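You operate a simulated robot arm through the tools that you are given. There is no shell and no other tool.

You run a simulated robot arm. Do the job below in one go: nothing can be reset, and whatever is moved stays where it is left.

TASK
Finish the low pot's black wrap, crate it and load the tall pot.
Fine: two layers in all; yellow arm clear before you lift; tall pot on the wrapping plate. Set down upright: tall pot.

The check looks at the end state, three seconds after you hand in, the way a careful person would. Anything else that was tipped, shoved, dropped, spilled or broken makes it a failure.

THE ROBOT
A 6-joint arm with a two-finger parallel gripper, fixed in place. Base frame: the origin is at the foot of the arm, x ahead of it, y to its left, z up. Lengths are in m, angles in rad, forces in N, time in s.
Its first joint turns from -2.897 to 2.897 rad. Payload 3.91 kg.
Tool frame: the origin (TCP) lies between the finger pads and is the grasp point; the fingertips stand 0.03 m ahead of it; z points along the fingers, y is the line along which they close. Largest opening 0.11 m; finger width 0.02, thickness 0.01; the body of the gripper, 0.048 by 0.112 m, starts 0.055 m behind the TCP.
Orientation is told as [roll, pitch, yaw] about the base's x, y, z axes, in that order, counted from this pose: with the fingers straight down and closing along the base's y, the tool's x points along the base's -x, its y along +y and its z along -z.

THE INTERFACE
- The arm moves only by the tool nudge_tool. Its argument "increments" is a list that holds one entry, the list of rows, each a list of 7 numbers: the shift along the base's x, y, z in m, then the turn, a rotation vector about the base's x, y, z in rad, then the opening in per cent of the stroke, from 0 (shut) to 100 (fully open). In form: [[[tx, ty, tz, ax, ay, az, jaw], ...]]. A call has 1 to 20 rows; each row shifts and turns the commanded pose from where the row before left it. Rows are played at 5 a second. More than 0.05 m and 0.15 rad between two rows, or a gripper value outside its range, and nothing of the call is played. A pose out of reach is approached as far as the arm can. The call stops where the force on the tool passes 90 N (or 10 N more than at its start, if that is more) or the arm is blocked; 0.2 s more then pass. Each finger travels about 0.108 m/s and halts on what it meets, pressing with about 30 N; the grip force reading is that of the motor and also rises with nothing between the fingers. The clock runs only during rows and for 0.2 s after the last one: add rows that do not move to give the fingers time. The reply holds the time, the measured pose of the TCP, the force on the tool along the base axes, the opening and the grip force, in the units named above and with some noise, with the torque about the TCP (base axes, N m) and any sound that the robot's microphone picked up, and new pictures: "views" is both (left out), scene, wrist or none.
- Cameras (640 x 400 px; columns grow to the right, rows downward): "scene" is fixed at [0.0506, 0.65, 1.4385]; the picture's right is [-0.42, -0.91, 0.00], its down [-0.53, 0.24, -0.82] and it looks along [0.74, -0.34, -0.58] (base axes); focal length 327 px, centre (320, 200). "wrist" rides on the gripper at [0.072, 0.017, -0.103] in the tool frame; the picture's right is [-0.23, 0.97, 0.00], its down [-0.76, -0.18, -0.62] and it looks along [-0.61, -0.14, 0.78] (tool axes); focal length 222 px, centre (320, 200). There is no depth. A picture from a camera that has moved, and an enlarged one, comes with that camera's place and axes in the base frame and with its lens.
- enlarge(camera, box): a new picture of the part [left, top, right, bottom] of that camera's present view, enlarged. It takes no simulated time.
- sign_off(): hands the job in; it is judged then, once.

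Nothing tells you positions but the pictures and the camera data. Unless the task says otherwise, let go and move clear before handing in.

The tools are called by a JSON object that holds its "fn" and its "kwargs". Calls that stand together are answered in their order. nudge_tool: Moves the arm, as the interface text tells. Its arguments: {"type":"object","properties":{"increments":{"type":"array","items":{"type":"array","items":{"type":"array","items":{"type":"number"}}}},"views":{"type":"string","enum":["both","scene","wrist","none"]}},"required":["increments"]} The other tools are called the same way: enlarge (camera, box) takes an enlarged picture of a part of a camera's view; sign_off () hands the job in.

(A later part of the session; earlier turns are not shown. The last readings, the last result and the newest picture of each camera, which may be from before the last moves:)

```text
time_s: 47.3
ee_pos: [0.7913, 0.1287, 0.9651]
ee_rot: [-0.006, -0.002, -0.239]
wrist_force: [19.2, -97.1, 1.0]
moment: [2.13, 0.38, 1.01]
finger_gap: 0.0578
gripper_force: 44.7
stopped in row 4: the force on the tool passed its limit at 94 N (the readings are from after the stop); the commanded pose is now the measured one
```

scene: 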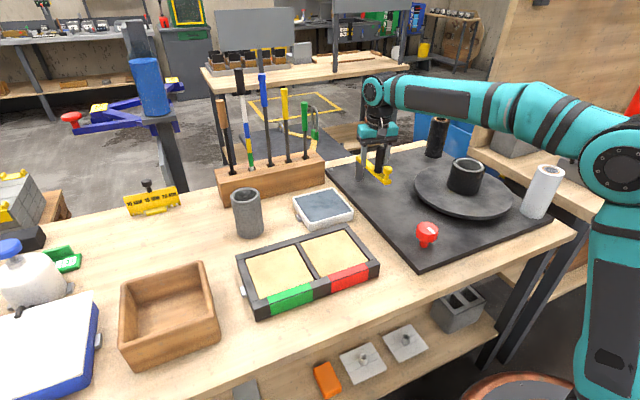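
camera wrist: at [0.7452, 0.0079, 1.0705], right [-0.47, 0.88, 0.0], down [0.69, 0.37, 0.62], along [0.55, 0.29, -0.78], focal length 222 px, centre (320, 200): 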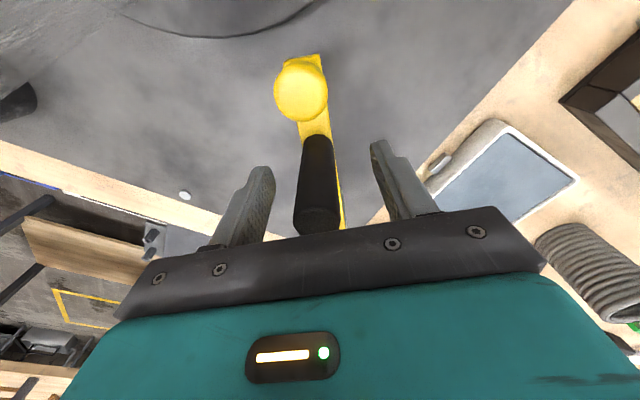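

The web disappeared once the arm swung away (film released), and the arm has now hit its end stop, which is as clear as it goes. I'll open and lift off the handle.

{"fn": "nudge_tool", "kwargs": {"increments": [[[0, -0.006, 0, 0, 0, 0, 70], [0, -0.002, 0, 0, 0, 0, 70], [0, 0, 0, 0, 0, 0, 70], [0, 0, 0, 0, 0, 0, 70]]], "views": "both"}}

{"fn": "enlarge", "kwargs": {"camera": "scene", "box": [340, 100, 500, 220]}}

```text
time_s: 48.3
ee_pos: [0.7893, 0.1286, 0.9658]
ee_rot: [-0.003, -0.002, -0.236]
wrist_force: [0.0, 0.1, -0.1]
moment: [-0.02, 0.0, -0.02]
finger_gap: 0.077
gripper_force: 0.0
camera wrist: at [0.7227, 0.1627, 1.0698], right [0.45, 0.89, 0.0], down [0.7, -0.35, 0.63], along [0.56, -0.28, -0.78], focal length 222 px, centre (320, 200)
```

scene: 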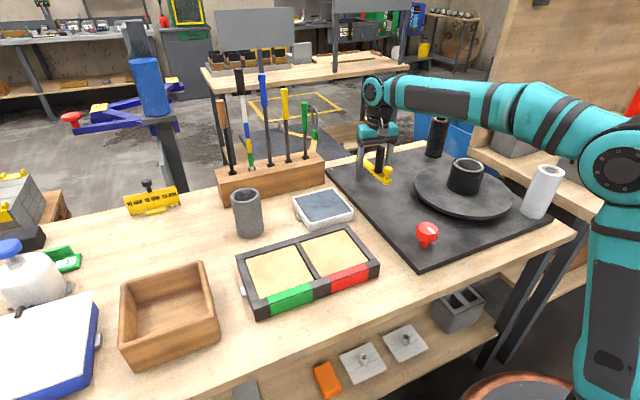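
wrist: 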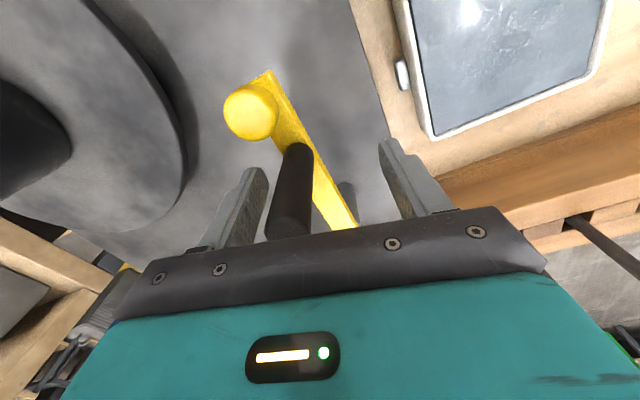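

```text
3.33 times, centred on (420, 160) of scene
camera zoom: at [0.0506, 0.65, 1.4385], right [-0.42, -0.91, 0.0], down [-0.53, 0.24, -0.82], along [0.74, -0.34, -0.58], focal length 1090 px, centre (-13, 333)
```

zoom: 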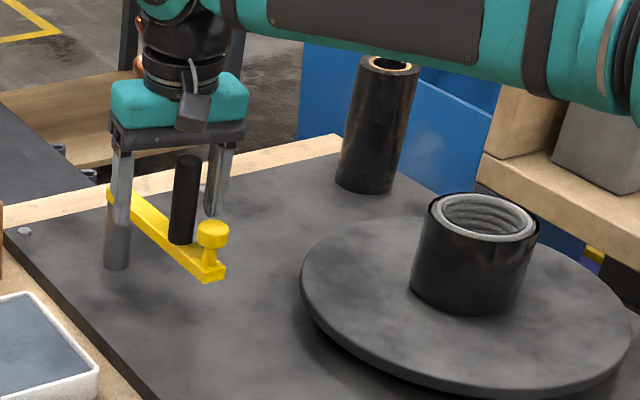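

The arm rests at its stop, well off the plate, and the film web is gone. Now I'll go up and over the low pot with the jaws fully open to line up a grasp.

{"fn": "nudge_tool", "kwargs": {"increments": [[[0, 0, 0.045, 0, 0, 0, 70], [0, 0, 0.045, 0, 0, 0, 70], [0, 0, 0.04, 0, 0, 0, 100], [-0.02, -0.04, 0, 0, 0, 0.12, 100], [-0.02, -0.04, 0, 0, 0, 0.116, 100], [-0.02, -0.04, 0, 0, 0, 0, 100], [-0.02, -0.04, 0, 0, 0, 0, 100], [-0.02, -0.04, 0, 0, 0, 0, 100], [-0.02, -0.04, 0, 0, 0, 0, 100], [-0.011, -0.0195, -0.03, 0, 0, 0, 100], [0, 0, -0.02, 0, 0, 0, 100], [0, 0, 0, 0, 0, 0, 100]]], "views": "both"}}

{"fn": "enlarge", "kwargs": {"camera": "scene", "box": [400, 110, 560, 230]}}

```text
time_s: 50.9
ee_pos: [0.6575, -0.1294, 1.044]
ee_rot: [-0.004, -0.003, -0.001]
wrist_force: [0.6, 0.4, 0.5]
moment: [-0.02, 0.01, -0.03]
finger_gap: 0.11
gripper_force: 0.1
camera wrist: at [0.5858, -0.1118, 1.1476], right [0.23, 0.97, 0.0], down [0.76, -0.18, 0.63], along [0.61, -0.14, -0.78], focal length 222 px, centre (320, 200)
```

scene: 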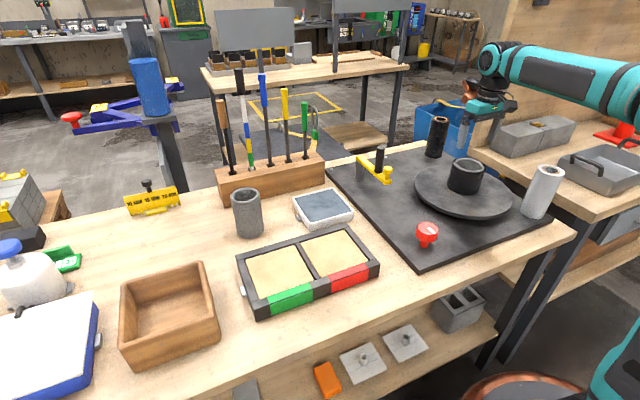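
wrist: 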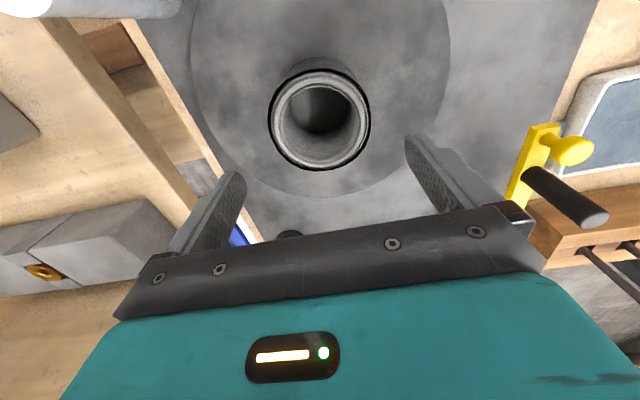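

```text
3.33 times, centred on (480, 170) of scene
camera zoom: at [0.0506, 0.65, 1.4385], right [-0.42, -0.91, 0.0], down [-0.53, 0.24, -0.82], along [0.74, -0.34, -0.58], focal length 1090 px, centre (-213, 300)
```

zoom: 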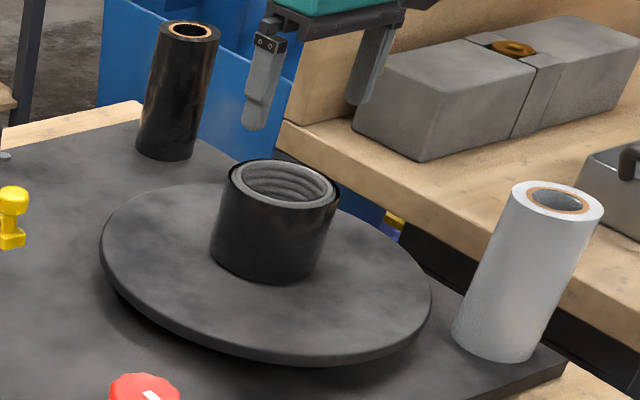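

The pot's centre works out to (0.659, -0.129), practically under the TCP. I'll descend to just above the rim and check the clearance on both sides.

{"fn": "nudge_tool", "kwargs": {"increments": [[[0.001, 0, -0.04, 0, 0, 0, 100], [0, 0, -0.025, 0, 0, 0, 100], [0, 0, 0, 0, 0, 0, 100]]], "views": "both"}}

{"fn": "enlarge", "kwargs": {"camera": "scene", "box": [430, 130, 510, 200]}}

```text
time_s: 51.7
ee_pos: [0.6605, -0.1298, 0.9802]
ee_rot: [-0.004, -0.003, -0.002]
wrist_force: [-0.2, -0.4, 0.5]
moment: [0.02, 0.01, 0.02]
finger_gap: 0.11
gripper_force: 0.0
camera wrist: at [0.588, -0.1124, 1.0845], right [0.23, 0.97, 0.0], down [0.76, -0.18, 0.63], along [0.61, -0.14, -0.78], focal length 222 px, centre (320, 200)
```

scene: 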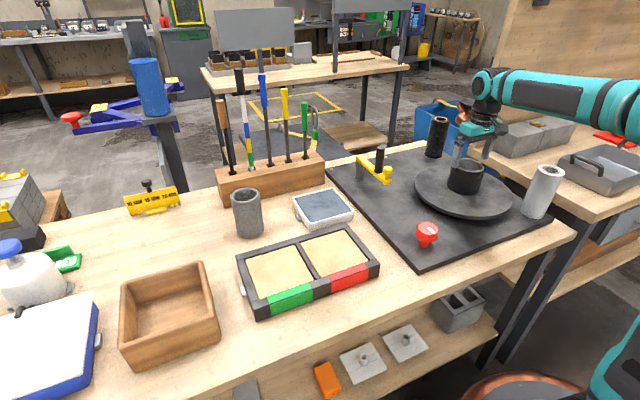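
wrist: 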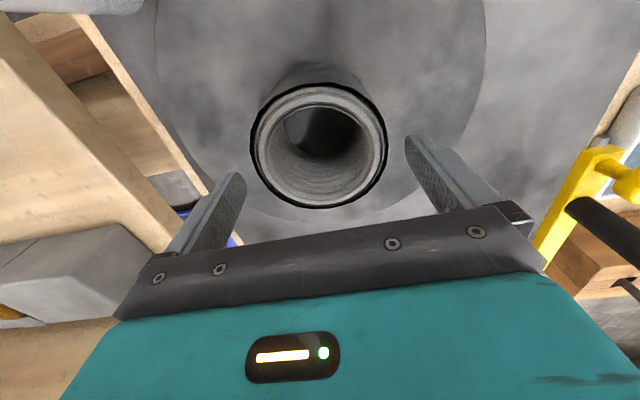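

```text
5.71 times, centred on (470, 165) of scene
camera zoom: at [0.0506, 0.65, 1.4385], right [-0.42, -0.91, 0.0], down [-0.53, 0.24, -0.82], along [0.74, -0.34, -0.58], focal length 1868 px, centre (-537, 400)
```

zoom: 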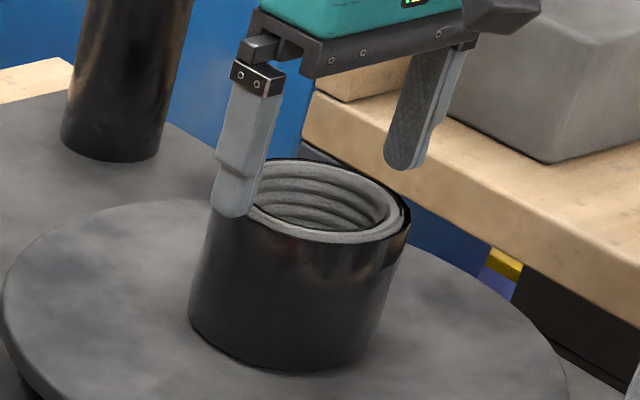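

Both fingers clear the film by about 6–8 mm. I'll descend and close on the pot.

{"fn": "nudge_tool", "kwargs": {"increments": [[[-0.001, 0, -0.03, 0, 0, 0, 100], [0, 0, -0.025, 0, 0, 0, 100], [0, 0, -0.01, 0, 0, 0, 100], [0, 0, 0, 0, 0, 0, 100], [0, 0, 0, 0, 0, 0, 88], [0, 0, 0, 0, 0, 0, 80], [0, 0, 0, 0, 0, 0, 75], [0, 0, 0, 0, 0, 0, 75]]], "views": "both"}}

{"fn": "enlarge", "kwargs": {"camera": "scene", "box": [430, 130, 510, 200]}}

```text
time_s: 53.5
ee_pos: [0.6604, -0.129, 0.9177]
ee_rot: [-0.003, -0.004, -0.001]
wrist_force: [-0.1, -5.9, 1.3]
moment: [0.02, -0.03, -0.02]
finger_gap: 0.0853
gripper_force: 30.3
camera wrist: at [0.5866, -0.1125, 1.0208], right [0.23, 0.97, 0.0], down [0.76, -0.18, 0.63], along [0.61, -0.14, -0.78], focal length 222 px, centre (320, 200)
```

scene: 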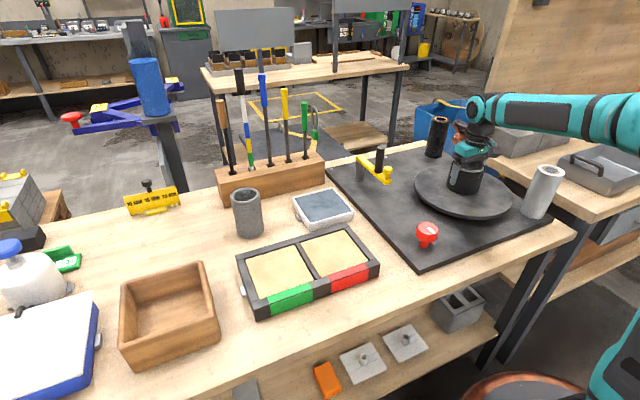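
wrist: 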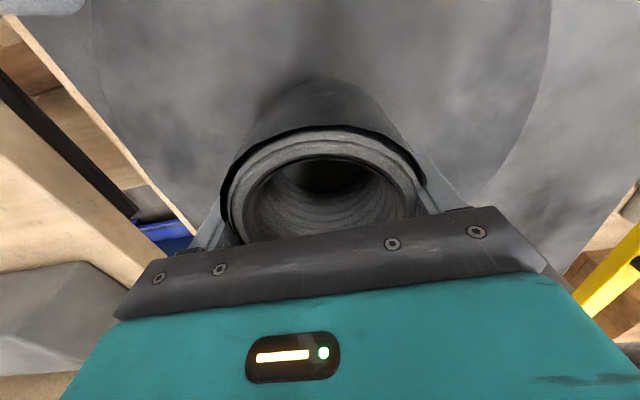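

```text
5.71 times, centred on (470, 165) of scene
camera zoom: at [0.0506, 0.65, 1.4385], right [-0.42, -0.91, 0.0], down [-0.53, 0.24, -0.82], along [0.74, -0.34, -0.58], focal length 1868 px, centre (-537, 400)
```

zoom: 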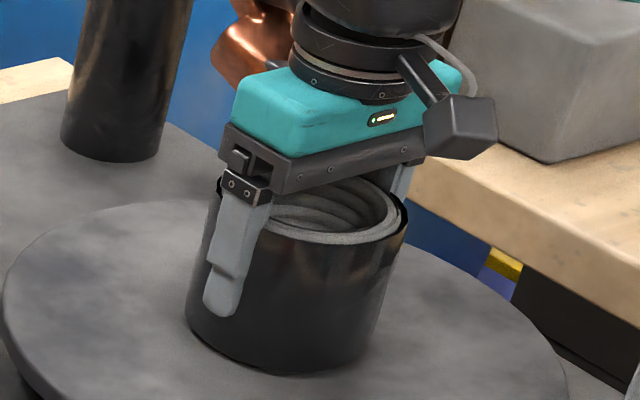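

Gripped at 85 mm, the pot's own diameter. I'll lift a little to check the hold, then raise it to travelling height.

{"fn": "nudge_tool", "kwargs": {"increments": [[[0, 0, 0.01, 0, 0, 0, 75], [0, 0, 0.02, 0, 0, 0, 75], [0, 0, 0.03, 0, 0, 0, 75], [0, 0, 0.04, 0, 0, 0, 75], [0, 0, 0.04, 0, 0, 0, 75], [0, 0, 0.04, 0, 0, 0, 75], [0, 0, 0, 0, 0, 0, 75]]], "views": "both"}}

{"fn": "enlarge", "kwargs": {"camera": "scene", "box": [420, 60, 540, 220]}}

```text
time_s: 55.1
ee_pos: [0.6608, -0.1305, 1.0963]
ee_rot: [-0.002, -0.003, -0.001]
wrist_force: [0.1, -0.6, -7.0]
moment: [-0.04, -0.02, -0.02]
finger_gap: 0.0854
gripper_force: 30.0
camera wrist: at [0.5881, -0.1132, 1.2003], right [0.23, 0.97, 0.0], down [0.76, -0.18, 0.63], along [0.61, -0.14, -0.78], focal length 222 px, centre (320, 200)
```

scene: 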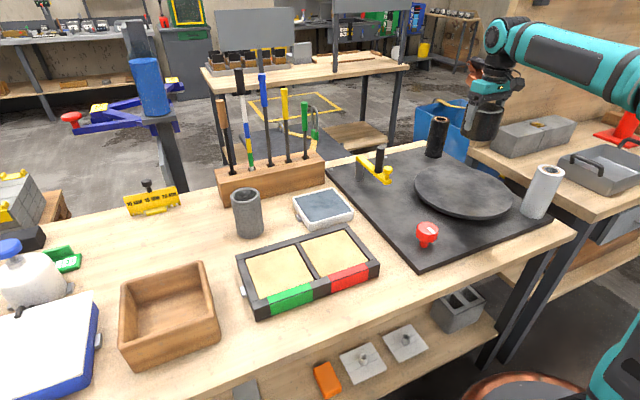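
wrist: 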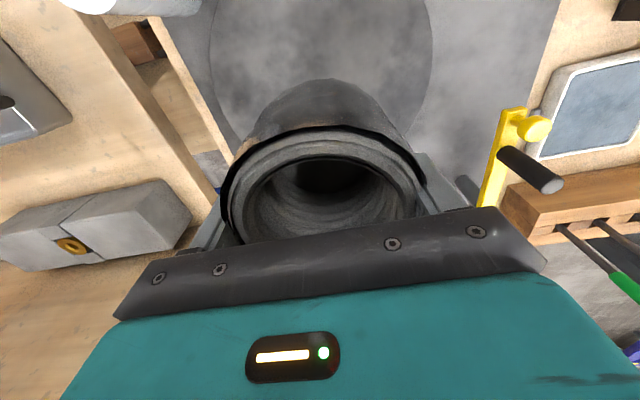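

```text
2.50 times, centred on (480, 140) of scene
camera zoom: at [0.0506, 0.65, 1.4385], right [-0.42, -0.91, 0.0], down [-0.53, 0.24, -0.82], along [0.74, -0.34, -0.58], focal length 817 px, centre (-80, 350)
```

zoom: 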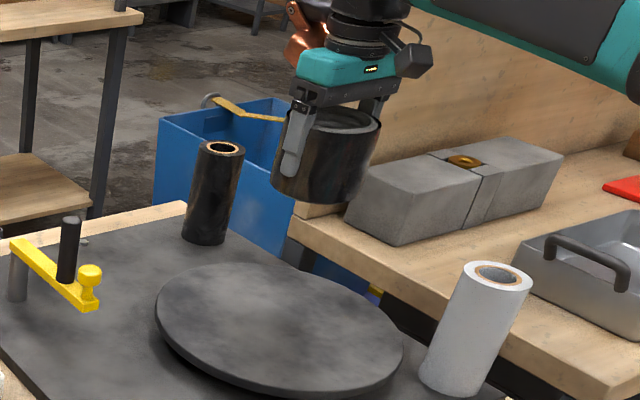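

The pot is held securely. I'll carry it high across to the crate on the left.

{"fn": "nudge_tool", "kwargs": {"increments": [[[-0.0033, 0.02, 0.004, 0, 0, 0, 75], [-0.0033, 0.035, 0.004, 0, 0, 0, 75], [-0.0033, 0.045, 0.004, 0, 0, 0, 75], [-0.0033, 0.048, 0.004, 0, 0, 0, 75], [-0.0033, 0.048, 0.004, 0, 0, 0, 75], [-0.0033, 0.048, 0, 0, 0, 0, 75], [-0.0033, 0.048, 0, 0, 0, 0, 75], [-0.0033, 0.048, 0, 0, 0, 0, 75], [-0.0033, 0.048, 0, 0, 0, 0, 75], [-0.0033, 0.048, 0, 0, 0, 0, 75], [-0.0033, 0.048, 0, 0, 0, 0, 75], [-0.0033, 0.048, 0, 0, 0, 0, 75], [-0.0033, 0.048, 0, 0, 0, 0, 75], [-0.0033, 0.048, 0, 0, 0, 0, 75], [-0.0033, 0.048, 0, 0, 0, 0, 75], [-0.0033, 0.048, 0, 0, 0, 0, 75], [-0.0033, 0.045, 0, 0, 0, 0, 75], [-0.0033, 0.035, 0, 0, 0, 0, 75], [-0.0033, 0.02, 0, 0, 0, 0, 75], [0, 0, 0, 0, 0, 0, 75]]], "views": "both"}}

```text
time_s: 59.3
ee_pos: [0.5925, 0.6932, 1.1165]
ee_rot: [-0.005, -0.004, -0.001]
wrist_force: [0.0, 0.4, -6.2]
moment: [-0.04, -0.01, 0.04]
finger_gap: 0.0853
gripper_force: 30.4
camera wrist: at [0.5196, 0.7099, 1.2208], right [0.23, 0.97, 0.0], down [0.76, -0.17, 0.63], along [0.61, -0.14, -0.78], focal length 222 px, centre (320, 200)
```

scene: 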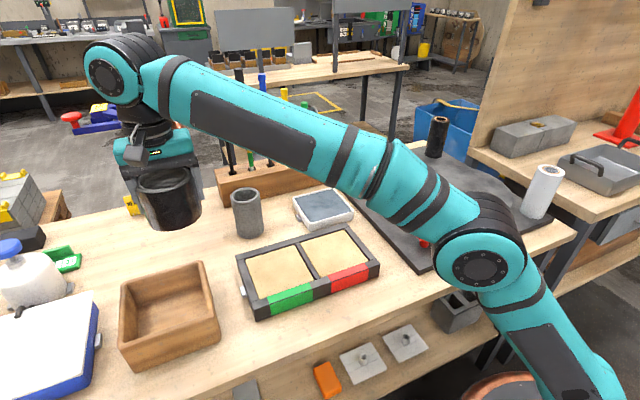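
wrist: 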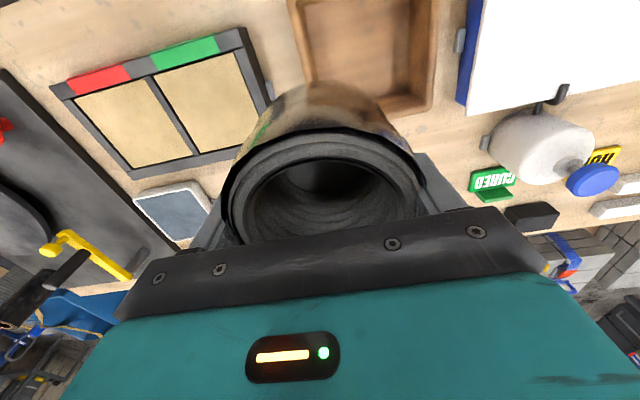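

The crate is partly hidden by the held pot. I'll shift back and left for a full view of it.

{"fn": "nudge_tool", "kwargs": {"increments": [[[-0.04, 0.02, 0, 0, 0, 0, 75], [-0.04, 0.02, 0, 0, 0, 0, 75], [-0.03, 0.01, 0, 0, 0, 0, 75], [0, 0, 0, 0, 0, 0, 75]]], "views": "both"}}

{"fn": "enlarge", "kwargs": {"camera": "wrist", "box": [200, 0, 440, 150]}}

{"fn": "enlarge", "kwargs": {"camera": "scene", "box": [90, 220, 260, 400]}}

```text
time_s: 60.3
ee_pos: [0.4851, 0.744, 1.117]
ee_rot: [-0.004, -0.005, 0.001]
wrist_force: [0.0, 0.0, -5.6]
moment: [-0.03, 0.04, 0.02]
finger_gap: 0.0854
gripper_force: 29.7
camera wrist: at [0.4118, 0.7615, 1.2204], right [0.23, 0.97, 0.0], down [0.76, -0.17, 0.63], along [0.61, -0.14, -0.78], focal length 222 px, centre (320, 200)
```

scene: 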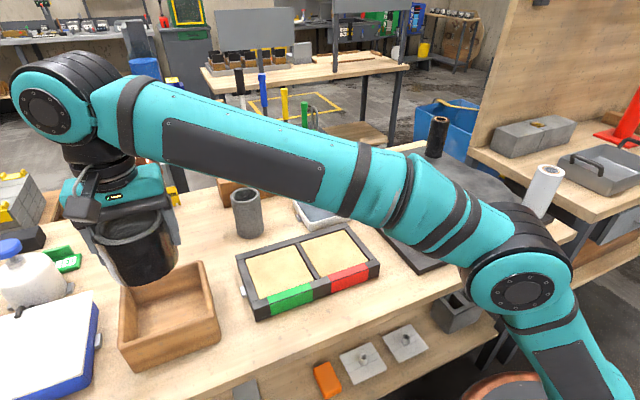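
wrist: 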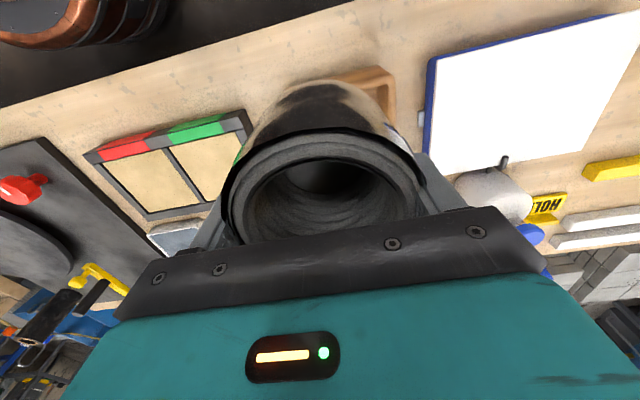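

```text
2.67 times, centred on (320, 75) of wrist
camera zoom: at [0.4118, 0.7615, 1.2204], right [0.23, 0.97, 0.0], down [0.76, -0.17, 0.63], along [0.61, -0.14, -0.78], focal length 592 px, centre (320, 533)
```

zoom: 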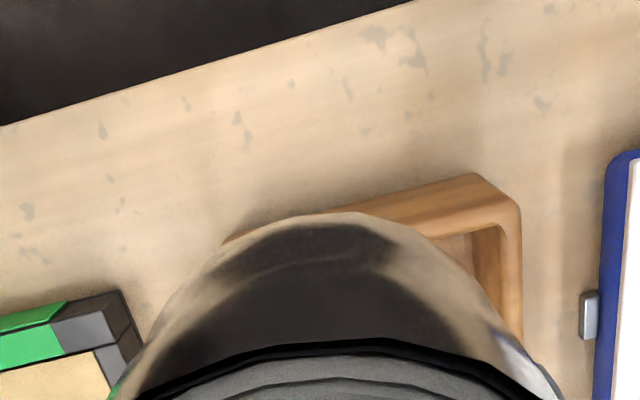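

```text
2.22 times, centred on (175, 310) of scene
camera zoom: at [0.0506, 0.65, 1.4385], right [-0.42, -0.91, 0.0], down [-0.53, 0.24, -0.82], along [0.74, -0.34, -0.58], focal length 726 px, centre (642, -44)
```

zoom: 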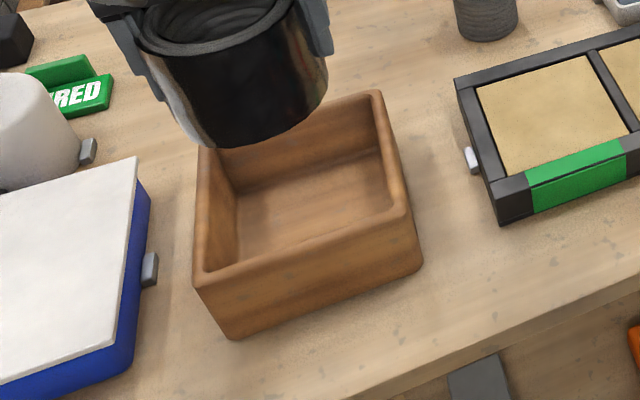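

The crate's bottom near corners come out at about (0.49, 0.84) and (0.50, 0.67) on a table at z≈0.80. I'll take one more view from directly over it to pin down its centre before lowering.

{"fn": "nudge_tool", "kwargs": {"increments": [[[0.045, 0, 0.02, 0, 0, 0, 75], [0.045, 0, 0.02, 0, 0, 0, 75], [0.04, 0, 0.02, 0, 0, 0, 75], [0, 0, 0, 0, 0, 0, 75]]], "views": "wrist"}}

{"fn": "enlarge", "kwargs": {"camera": "wrist", "box": [200, 0, 440, 150]}}

```text
time_s: 61.3
ee_pos: [0.5927, 0.712, 1.1374]
ee_rot: [0.001, -0.005, 0.002]
wrist_force: [0.3, -0.6, -5.8]
moment: [-0.02, 0.01, -0.02]
finger_gap: 0.0856
gripper_force: 30.2
out of reach, approached as far as the arm can: row 2, 3
camera wrist: at [0.5191, 0.729, 1.2421], right [0.23, 0.97, 0.0], down [0.76, -0.18, 0.63], along [0.61, -0.14, -0.78], focal length 222 px, centre (320, 200)
```

wrist: 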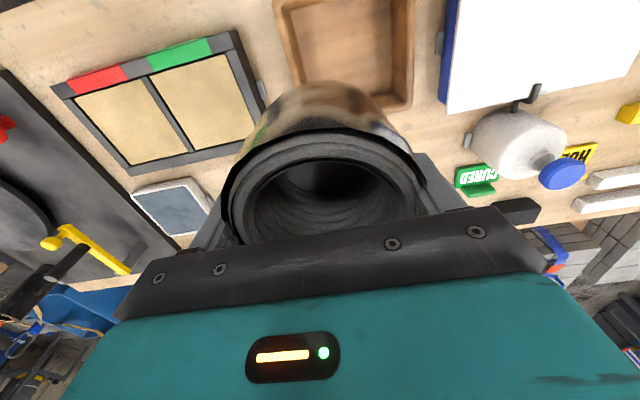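

```text
2.67 times, centred on (320, 75) of wrist
camera zoom: at [0.5191, 0.729, 1.2421], right [0.23, 0.97, 0.0], down [0.76, -0.18, 0.63], along [0.61, -0.14, -0.78], focal length 592 px, centre (320, 533)
```

zoom: 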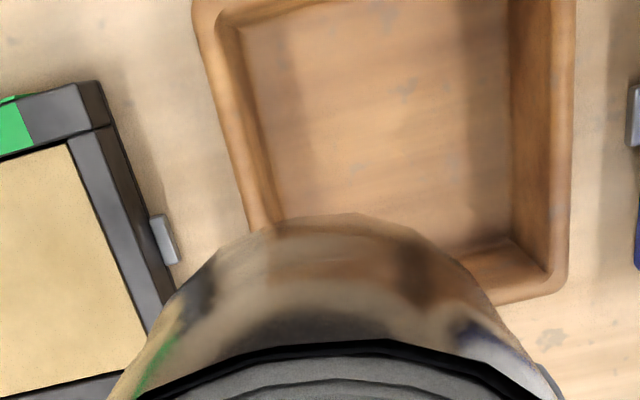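

That view gives the crate's centre at about (0.569, 0.760), with the rim near z 0.90 and the inside roughly 0.14 m wide. The arm hit its reach limit up high, so I'll come down a bit and recheck the pose.

{"fn": "nudge_tool", "kwargs": {"increments": [[[-0.04, 0, -0.025, 0, 0, 0, 75], [-0.02, 0, -0.04, 0, 0, 0, 75], [0, 0, -0.03, 0, 0, 0, 75], [0, 0, 0, 0, 0, 0, 75]]], "views": "none"}}

```text
time_s: 62.3
ee_pos: [0.5335, 0.7136, 1.0408]
ee_rot: [-0.001, -0.002, 0.001]
wrist_force: [-0.4, -0.4, -7.1]
moment: [0.0, -0.02, -0.02]
finger_gap: 0.0853
gripper_force: 30.0
```

{"fn": "nudge_tool", "kwargs": {"increments": [[[0.012, 0.016, -0.015, 0, 0, 0, 75], [0.012, 0.016, -0.015, 0, 0, 0, 75], [0.0105, 0.0154, -0.01, 0, 0, 0, 75], [0, 0, 0, 0, 0, 0, 75]]], "views": "both"}}

{"fn": "enlarge", "kwargs": {"camera": "scene", "box": [90, 220, 260, 400]}}

{"fn": "enlarge", "kwargs": {"camera": "wrist", "box": [200, 0, 440, 150]}}

```text
time_s: 63.3
ee_pos: [0.568, 0.7609, 1.0023]
ee_rot: [-0.004, -0.002, 0.0]
wrist_force: [0.8, -0.5, -5.5]
moment: [0.0, 0.01, 0.0]
finger_gap: 0.0853
gripper_force: 30.4
camera wrist: at [0.4954, 0.7783, 1.1061], right [0.23, 0.97, 0.0], down [0.76, -0.17, 0.63], along [0.61, -0.14, -0.78], focal length 222 px, centre (320, 200)
```

scene: 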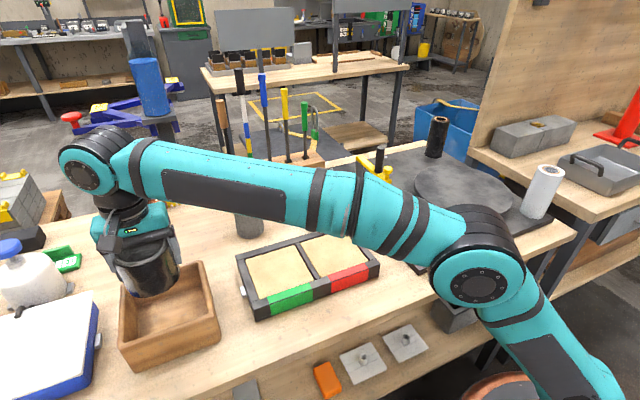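
wrist: 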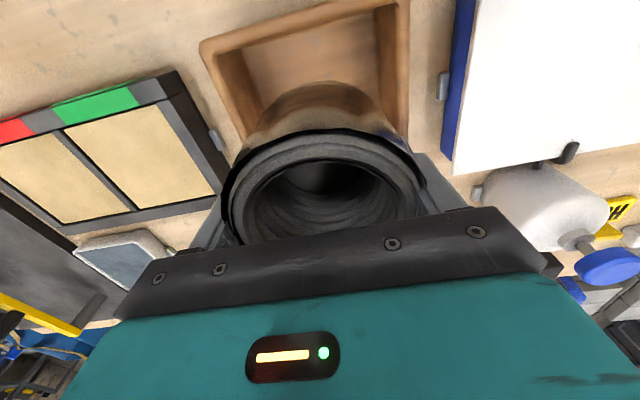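

```text
2.22 times, centred on (175, 310) of scene
camera zoom: at [0.0506, 0.65, 1.4385], right [-0.42, -0.91, 0.0], down [-0.53, 0.24, -0.82], along [0.74, -0.34, -0.58], focal length 726 px, centre (642, -44)
```

zoom: 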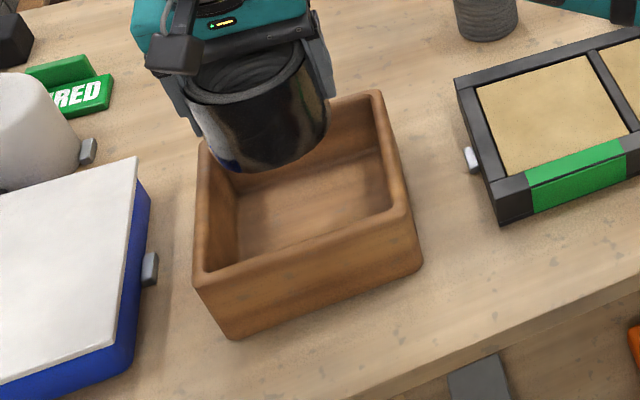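

```text
2.67 times, centred on (320, 75) of wrist
camera zoom: at [0.4954, 0.7783, 1.1061], right [0.23, 0.97, 0.0], down [0.76, -0.17, 0.63], along [0.61, -0.14, -0.78], focal length 592 px, centre (320, 533)
```

zoom: 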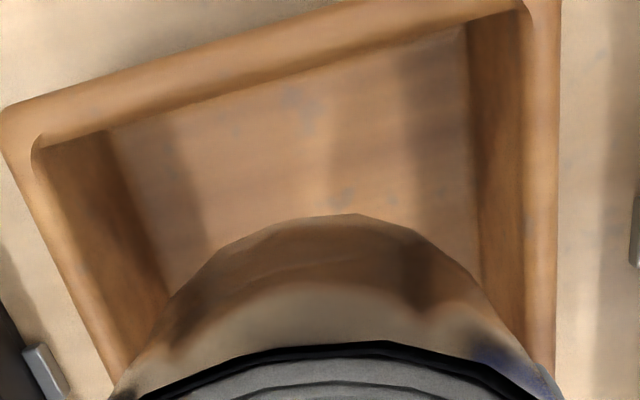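

The pot is centred over the crate. I'll lower it in, then feel for the floor.

{"fn": "nudge_tool", "kwargs": {"increments": [[[0, 0, -0.03, 0, 0, 0, 75], [0, 0, -0.03, 0, 0, 0, 75], [0, 0, -0.03, 0, 0, 0, 75], [0, 0, -0.015, 0, 0, 0, 75], [0, 0, 0, 0, 0, 0, 75]]], "views": "both"}}

{"fn": "enlarge", "kwargs": {"camera": "scene", "box": [90, 220, 260, 400]}}

```text
time_s: 64.5
ee_pos: [0.5693, 0.7593, 0.8982]
ee_rot: [-0.003, -0.002, 0.0]
wrist_force: [0.2, 0.7, -5.6]
moment: [0.0, 0.05, 0.01]
finger_gap: 0.0855
gripper_force: 30.0
camera wrist: at [0.4957, 0.777, 1.0014], right [0.23, 0.97, 0.0], down [0.76, -0.17, 0.63], along [0.61, -0.14, -0.78], focal length 222 px, centre (320, 200)
```

scene: 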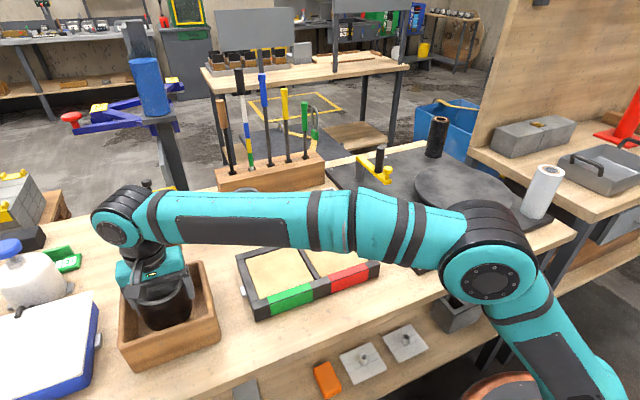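
wrist: 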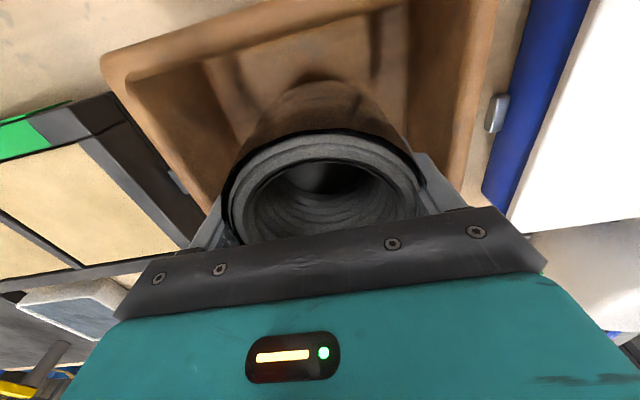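

```text
2.22 times, centred on (175, 310) of scene
camera zoom: at [0.0506, 0.65, 1.4385], right [-0.42, -0.91, 0.0], down [-0.53, 0.24, -0.82], along [0.74, -0.34, -0.58], focal length 726 px, centre (642, -44)
```

zoom: 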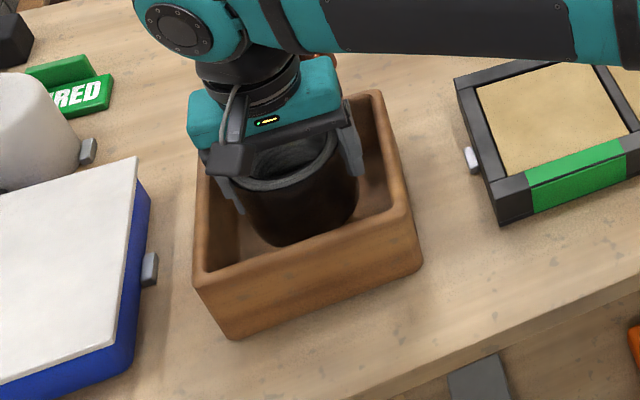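

{"fn": "nudge_tool", "kwargs": {"increments": [[[0, 0, -0.006, 0, 0, 0, 75], [0, 0, -0.005, 0, 0, 0, 75], [0, 0, -0.005, 0, 0, 0, 75], [0, 0, 0, 0, 0, 0, 75]]], "views": "none"}}

```text
time_s: 65.5
ee_pos: [0.5676, 0.7598, 0.8813]
ee_rot: [-0.004, -0.004, -0.001]
wrist_force: [0.6, 0.2, -6.5]
moment: [-0.01, 0.0, -0.01]
finger_gap: 0.0854
gripper_force: 29.7
```

{"fn": "nudge_tool", "kwargs": {"increments": [[[0, 0, -0.003, 0, 0, 0, 75], [0, 0, -0.003, 0, 0, 0, 75], [0, 0, 0, 0, 0, 0, 75]]], "views": "none"}}

```text
time_s: 66.3
ee_pos: [0.5679, 0.7621, 0.8764]
ee_rot: [-0.002, -0.002, 0.0]
wrist_force: [-0.5, -0.1, -6.0]
moment: [-0.02, 0.04, -0.02]
finger_gap: 0.0852
gripper_force: 30.3
```

{"fn": "nudge_tool", "kwargs": {"increments": [[[0, 0, -0.003, 0, 0, 0, 75], [0, 0, 0, 0, 0, 0, 75]]], "views": "none"}}

{"fn": "nudge_tool", "kwargs": {"increments": [[[0, 0, -0.003, 0, 0, 0, 75], [0, 0, 0, 0, 0, 0, 75]]], "views": "scene"}}

{"fn": "enlarge", "kwargs": {"camera": "scene", "box": [90, 220, 260, 400]}}

```text
time_s: 66.9
ee_pos: [0.5679, 0.7623, 0.8733]
ee_rot: [-0.004, -0.004, 0.001]
wrist_force: [0.1, -1.3, -5.6]
moment: [-0.01, 0.02, -0.03]
finger_gap: 0.0853
gripper_force: 30.3
```

```text
time_s: 67.5
ee_pos: [0.5686, 0.7615, 0.8694]
ee_rot: [-0.002, -0.004, -0.001]
wrist_force: [-0.1, 0.1, -6.0]
moment: [-0.03, 0.0, 0.0]
finger_gap: 0.0852
gripper_force: 30.0
```

scene: 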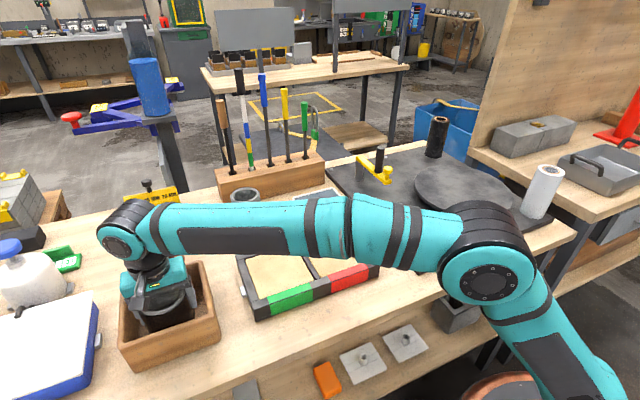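

```text
2.22 times, centred on (175, 310) of scene
camera zoom: at [0.0506, 0.65, 1.4385], right [-0.42, -0.91, 0.0], down [-0.53, 0.24, -0.82], along [0.74, -0.34, -0.58], focal length 726 px, centre (642, -44)
```

zoom: 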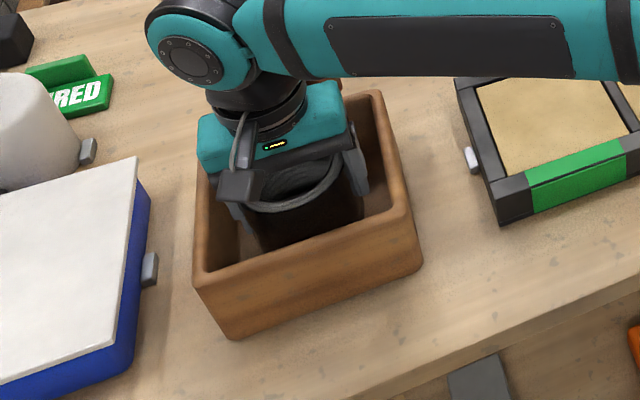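

Still hanging free. I'll continue in small steps.

{"fn": "nudge_tool", "kwargs": {"increments": [[[0, 0, -0.003, 0, 0, 0, 75], [0, 0, 0, 0, 0, 0, 75]]], "views": "none"}}

{"fn": "nudge_tool", "kwargs": {"increments": [[[0, 0, -0.003, 0, 0, 0, 75], [0, 0, 0, 0, 0, 0, 75]]], "views": "none"}}

```text
time_s: 68.1
ee_pos: [0.5686, 0.7615, 0.8666]
ee_rot: [-0.005, -0.003, -0.001]
wrist_force: [0.0, 0.2, -5.5]
moment: [0.04, 0.0, -0.01]
finger_gap: 0.0853
gripper_force: 29.8
```

```text
time_s: 68.7
ee_pos: [0.5671, 0.7612, 0.8672]
ee_rot: [0.0, -0.006, 0.001]
wrist_force: [1.9, 5.2, 13.5]
moment: [0.99, 0.33, -0.14]
finger_gap: 0.0857
gripper_force: 30.2
```

The pot has touched the crate floor (+13 N, at z≈0.866). I'll release just enough to clear the film and check before rising.

{"fn": "nudge_tool", "kwargs": {"increments": [[[0, 0, 0.0015, 0, 0, 0, 78], [0, 0, 0, 0, 0, 0, 84], [0, 0, 0, 0, 0, 0, 90], [0, 0, 0, 0, 0, 0, 90], [0, 0, 0, 0, 0, 0, 90]]], "views": "both"}}

{"fn": "enlarge", "kwargs": {"camera": "scene", "box": [90, 220, 260, 400]}}

```text
time_s: 69.9
ee_pos: [0.5686, 0.7623, 0.8651]
ee_rot: [-0.005, -0.003, 0.001]
wrist_force: [-0.3, -0.2, -1.0]
moment: [-0.03, 0.01, 0.01]
finger_gap: 0.099
gripper_force: 0.1
camera wrist: at [0.4951, 0.7784, 0.9701], right [0.23, 0.97, 0.0], down [0.76, -0.17, 0.63], along [0.61, -0.14, -0.78], focal length 222 px, centre (320, 200)
```

scene: 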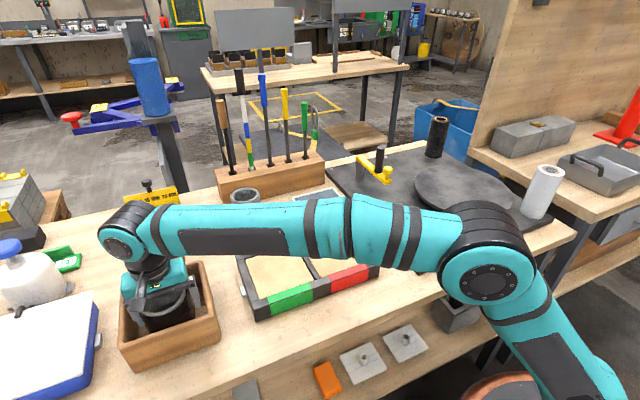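
wrist: 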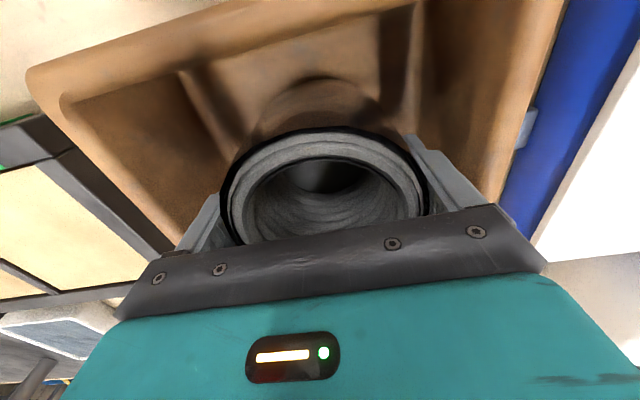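

```text
2.22 times, centred on (175, 310) of scene
camera zoom: at [0.0506, 0.65, 1.4385], right [-0.42, -0.91, 0.0], down [-0.53, 0.24, -0.82], along [0.74, -0.34, -0.58], focal length 726 px, centre (642, -44)
```

zoom: 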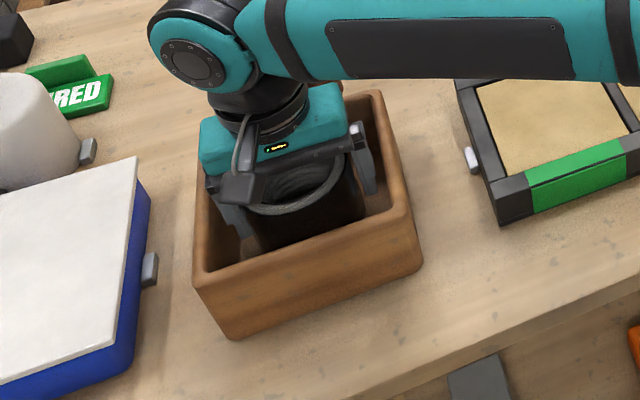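

Released with no drag. I'll open a hair more and rise straight up.

{"fn": "nudge_tool", "kwargs": {"increments": [[[0, 0, 0, 0, 0, 0, 94], [0, 0, 0, 0, 0, 0, 94], [0, 0, 0.015, 0, 0, 0, 94], [0, 0, 0.03, 0, 0, 0, 94], [0, 0, 0.04, 0, 0, 0, 94], [0, 0, 0.04, 0, 0, 0, 94], [-0.01, -0.01, 0.03, 0, 0, 0, 94], [0, 0, 0, 0, 0, 0, 94]]], "views": "both"}}

{"fn": "enlarge", "kwargs": {"camera": "scene", "box": [90, 220, 260, 400]}}

```text
time_s: 71.7
ee_pos: [0.5555, 0.7508, 1.0207]
ee_rot: [-0.003, -0.004, -0.001]
wrist_force: [0.0, 0.1, 0.6]
moment: [0.0, 0.0, -0.01]
finger_gap: 0.1032
gripper_force: 0.1
camera wrist: at [0.4827, 0.7685, 1.1245], right [0.23, 0.97, 0.0], down [0.76, -0.17, 0.63], along [0.61, -0.14, -0.78], focal length 222 px, centre (320, 200)
```

scene: 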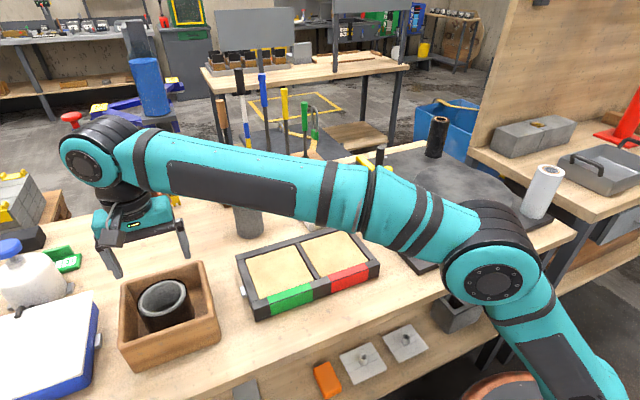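
wrist: 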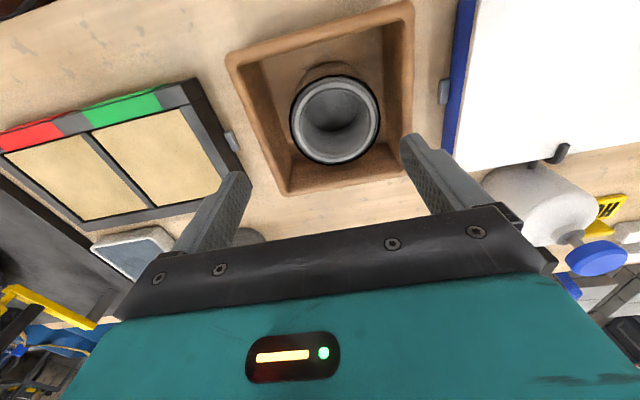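

```text
2.22 times, centred on (175, 310) of scene
camera zoom: at [0.0506, 0.65, 1.4385], right [-0.42, -0.91, 0.0], down [-0.53, 0.24, -0.82], along [0.74, -0.34, -0.58], focal length 726 px, centre (642, -44)
```

zoom: 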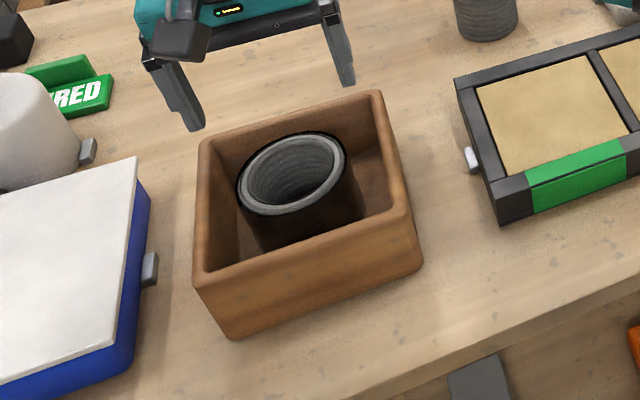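

The wrapped pot stands upright inside the crate. Now I'll go to the tall pot, first hovering near it to fix its exact centre.

{"fn": "nudge_tool", "kwargs": {"increments": [[[0, -0.02, 0.03, 0, 0, 0, 100], [0.02, -0.035, 0.02, 0, 0, 0, 100], [0.03, -0.035, 0, 0, 0, 0, 100], [0.03, -0.035, 0, 0, 0, 0, 100], [0.03, -0.035, 0, 0, 0, 0, 100], [0.03, -0.035, 0, 0, 0, 0, 100], [0.02, -0.035, 0, 0, 0, 0, 100], [0, 0, 0, 0, 0, 0, 100]]], "views": "both"}}

{"fn": "enlarge", "kwargs": {"camera": "wrist", "box": [240, 0, 480, 200]}}

{"fn": "enlarge", "kwargs": {"camera": "scene", "box": [190, 130, 310, 250]}}

```text
time_s: 73.5
ee_pos: [0.7186, 0.5179, 1.0733]
ee_rot: [-0.005, -0.002, -0.001]
wrist_force: [0.7, -0.3, 0.8]
moment: [0.03, -0.01, 0.01]
finger_gap: 0.1102
gripper_force: 0.0
camera wrist: at [0.6469, 0.5367, 1.1776], right [0.23, 0.97, 0.0], down [0.76, -0.18, 0.63], along [0.61, -0.14, -0.78], focal length 222 px, centre (320, 200)
```

scene: 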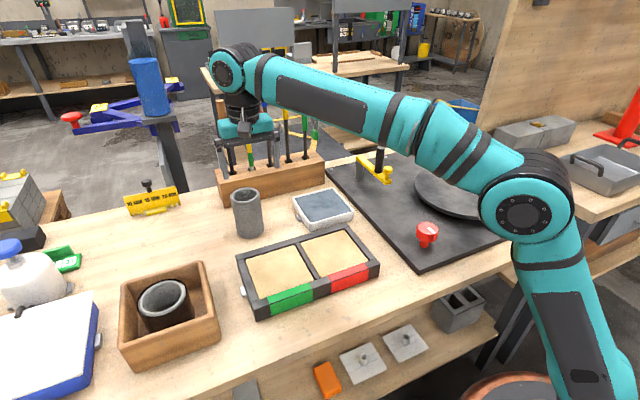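
wrist: 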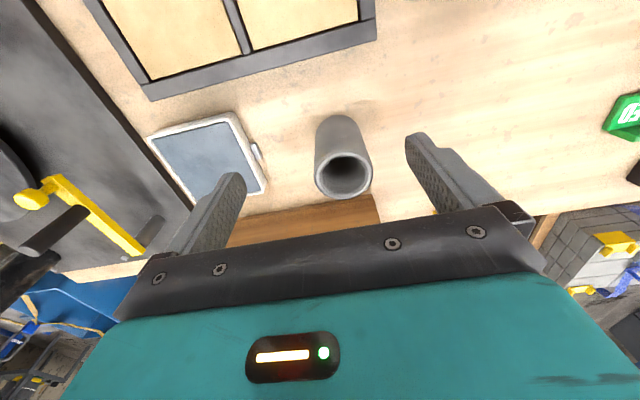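

```text
2.00 times, centred on (360, 100) of wrist
camera zoom: at [0.6469, 0.5367, 1.1776], right [0.23, 0.97, 0.0], down [0.76, -0.18, 0.63], along [0.61, -0.14, -0.78], focal length 444 px, centre (240, 400)
```

zoom: 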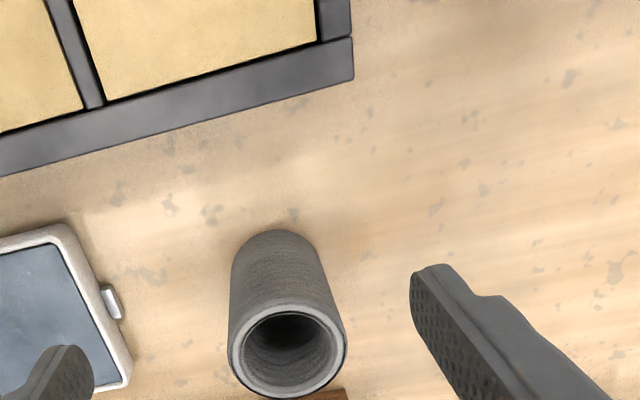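

```text
3.33 times, centred on (250, 190) of scene
camera zoom: at [0.0506, 0.65, 1.4385], right [-0.42, -0.91, 0.0], down [-0.53, 0.24, -0.82], along [0.74, -0.34, -0.58], focal length 1090 px, centre (553, 233)
```

zoom: 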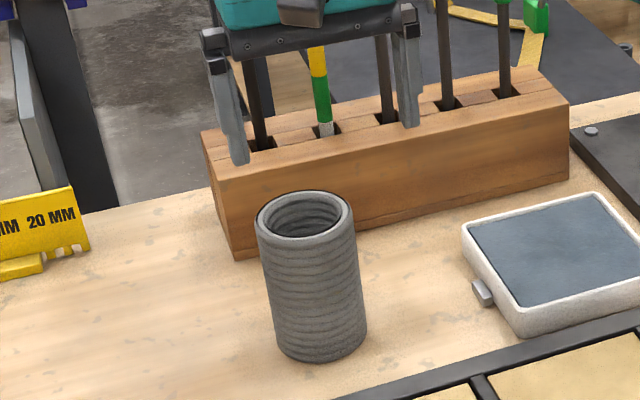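

The tall pot is at about (0.805, 0.531), 80 mm across, with its top at z≈0.933. I'll move above it at the lowest safe height, as it's near the reach limit.

{"fn": "nudge_tool", "kwargs": {"increments": [[[0.02, 0.003, -0.03, 0, 0, 0, 100], [0.03, 0.004, -0.03, 0, 0, 0, 100], [0.03, 0.005, -0.015, 0, 0, 0, 100], [0, 0, 0, 0, 0, 0, 100]]], "views": "both"}}

{"fn": "enlarge", "kwargs": {"camera": "scene", "box": [190, 130, 310, 250]}}

```text
time_s: 74.5
ee_pos: [0.795, 0.5344, 0.9956]
ee_rot: [-0.005, -0.005, -0.001]
wrist_force: [0.7, -0.7, -0.2]
moment: [-0.01, 0.02, -0.03]
finger_gap: 0.1099
gripper_force: 0.1
camera wrist: at [0.7232, 0.5508, 1.0988], right [0.23, 0.97, 0.0], down [0.76, -0.17, 0.63], along [0.61, -0.14, -0.78], focal length 222 px, centre (320, 200)
```

scene: 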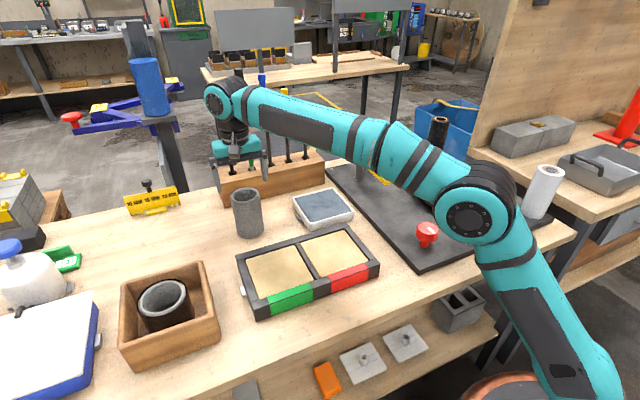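
wrist: 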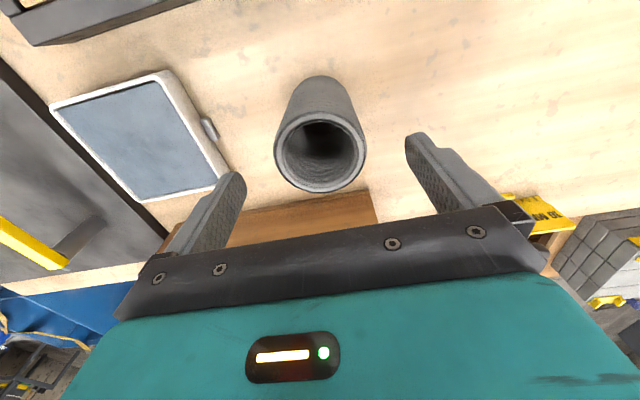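

```text
3.33 times, centred on (250, 190) of scene
camera zoom: at [0.0506, 0.65, 1.4385], right [-0.42, -0.91, 0.0], down [-0.53, 0.24, -0.82], along [0.74, -0.34, -0.58], focal length 1090 px, centre (553, 233)
```

zoom: 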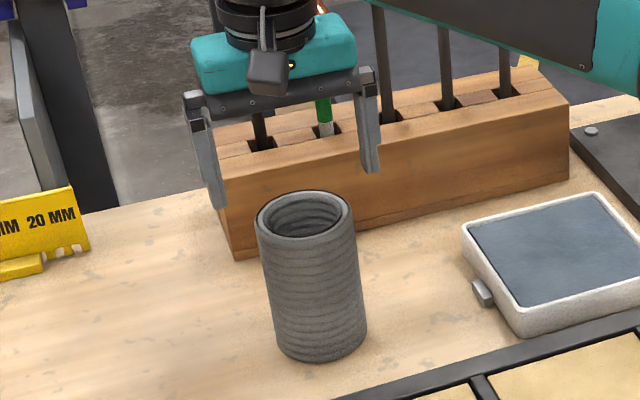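

Rim centre confirmed at (0.803, 0.532). I'll descend around the pot and grip it at mid-upper height.

{"fn": "nudge_tool", "kwargs": {"increments": [[[0.008, -0.002, -0.015, 0, 0, 0, 100], [0, 0, -0.03, 0, 0, 0, 100], [0, 0, -0.03, 0, 0, 0, 100], [0, 0, -0.025, 0, 0, 0, 100], [0, 0, 0, 0, 0, 0, 100]]], "views": "both"}}

{"fn": "enlarge", "kwargs": {"camera": "scene", "box": [190, 130, 310, 250]}}

```text
time_s: 75.7
ee_pos: [0.8081, 0.5322, 0.8964]
ee_rot: [-0.003, -0.002, 0.0]
wrist_force: [1.1, -0.5, 0.4]
moment: [-0.03, 0.01, 0.03]
finger_gap: 0.1097
gripper_force: 0.0
camera wrist: at [0.735, 0.5487, 1.0001], right [0.23, 0.97, 0.0], down [0.76, -0.18, 0.63], along [0.61, -0.14, -0.78], focal length 222 px, centre (320, 200)
```

scene: 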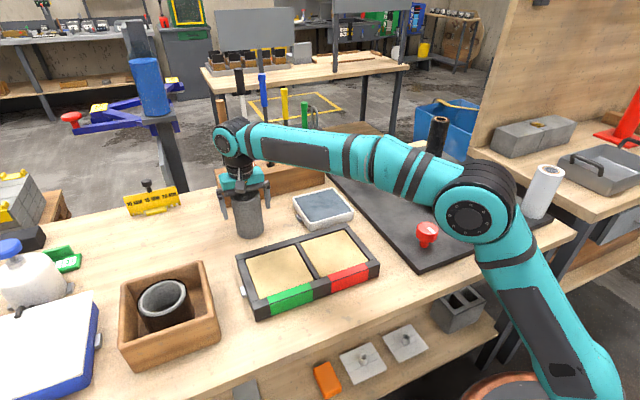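
wrist: 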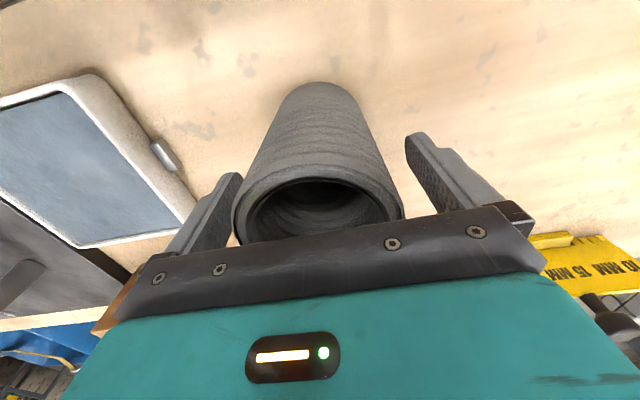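

```text
3.33 times, centred on (250, 190) of scene
camera zoom: at [0.0506, 0.65, 1.4385], right [-0.42, -0.91, 0.0], down [-0.53, 0.24, -0.82], along [0.74, -0.34, -0.58], focal length 1090 px, centre (553, 233)
```

zoom: 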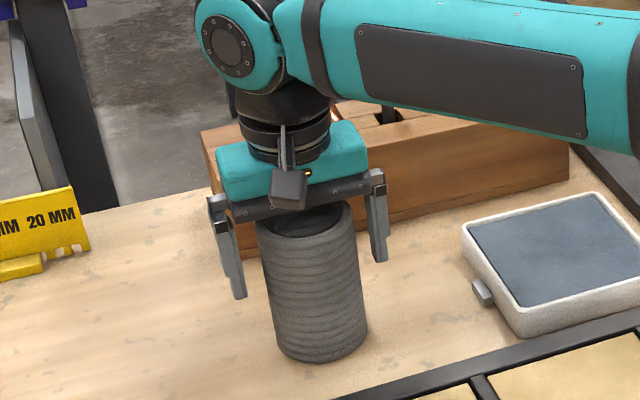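

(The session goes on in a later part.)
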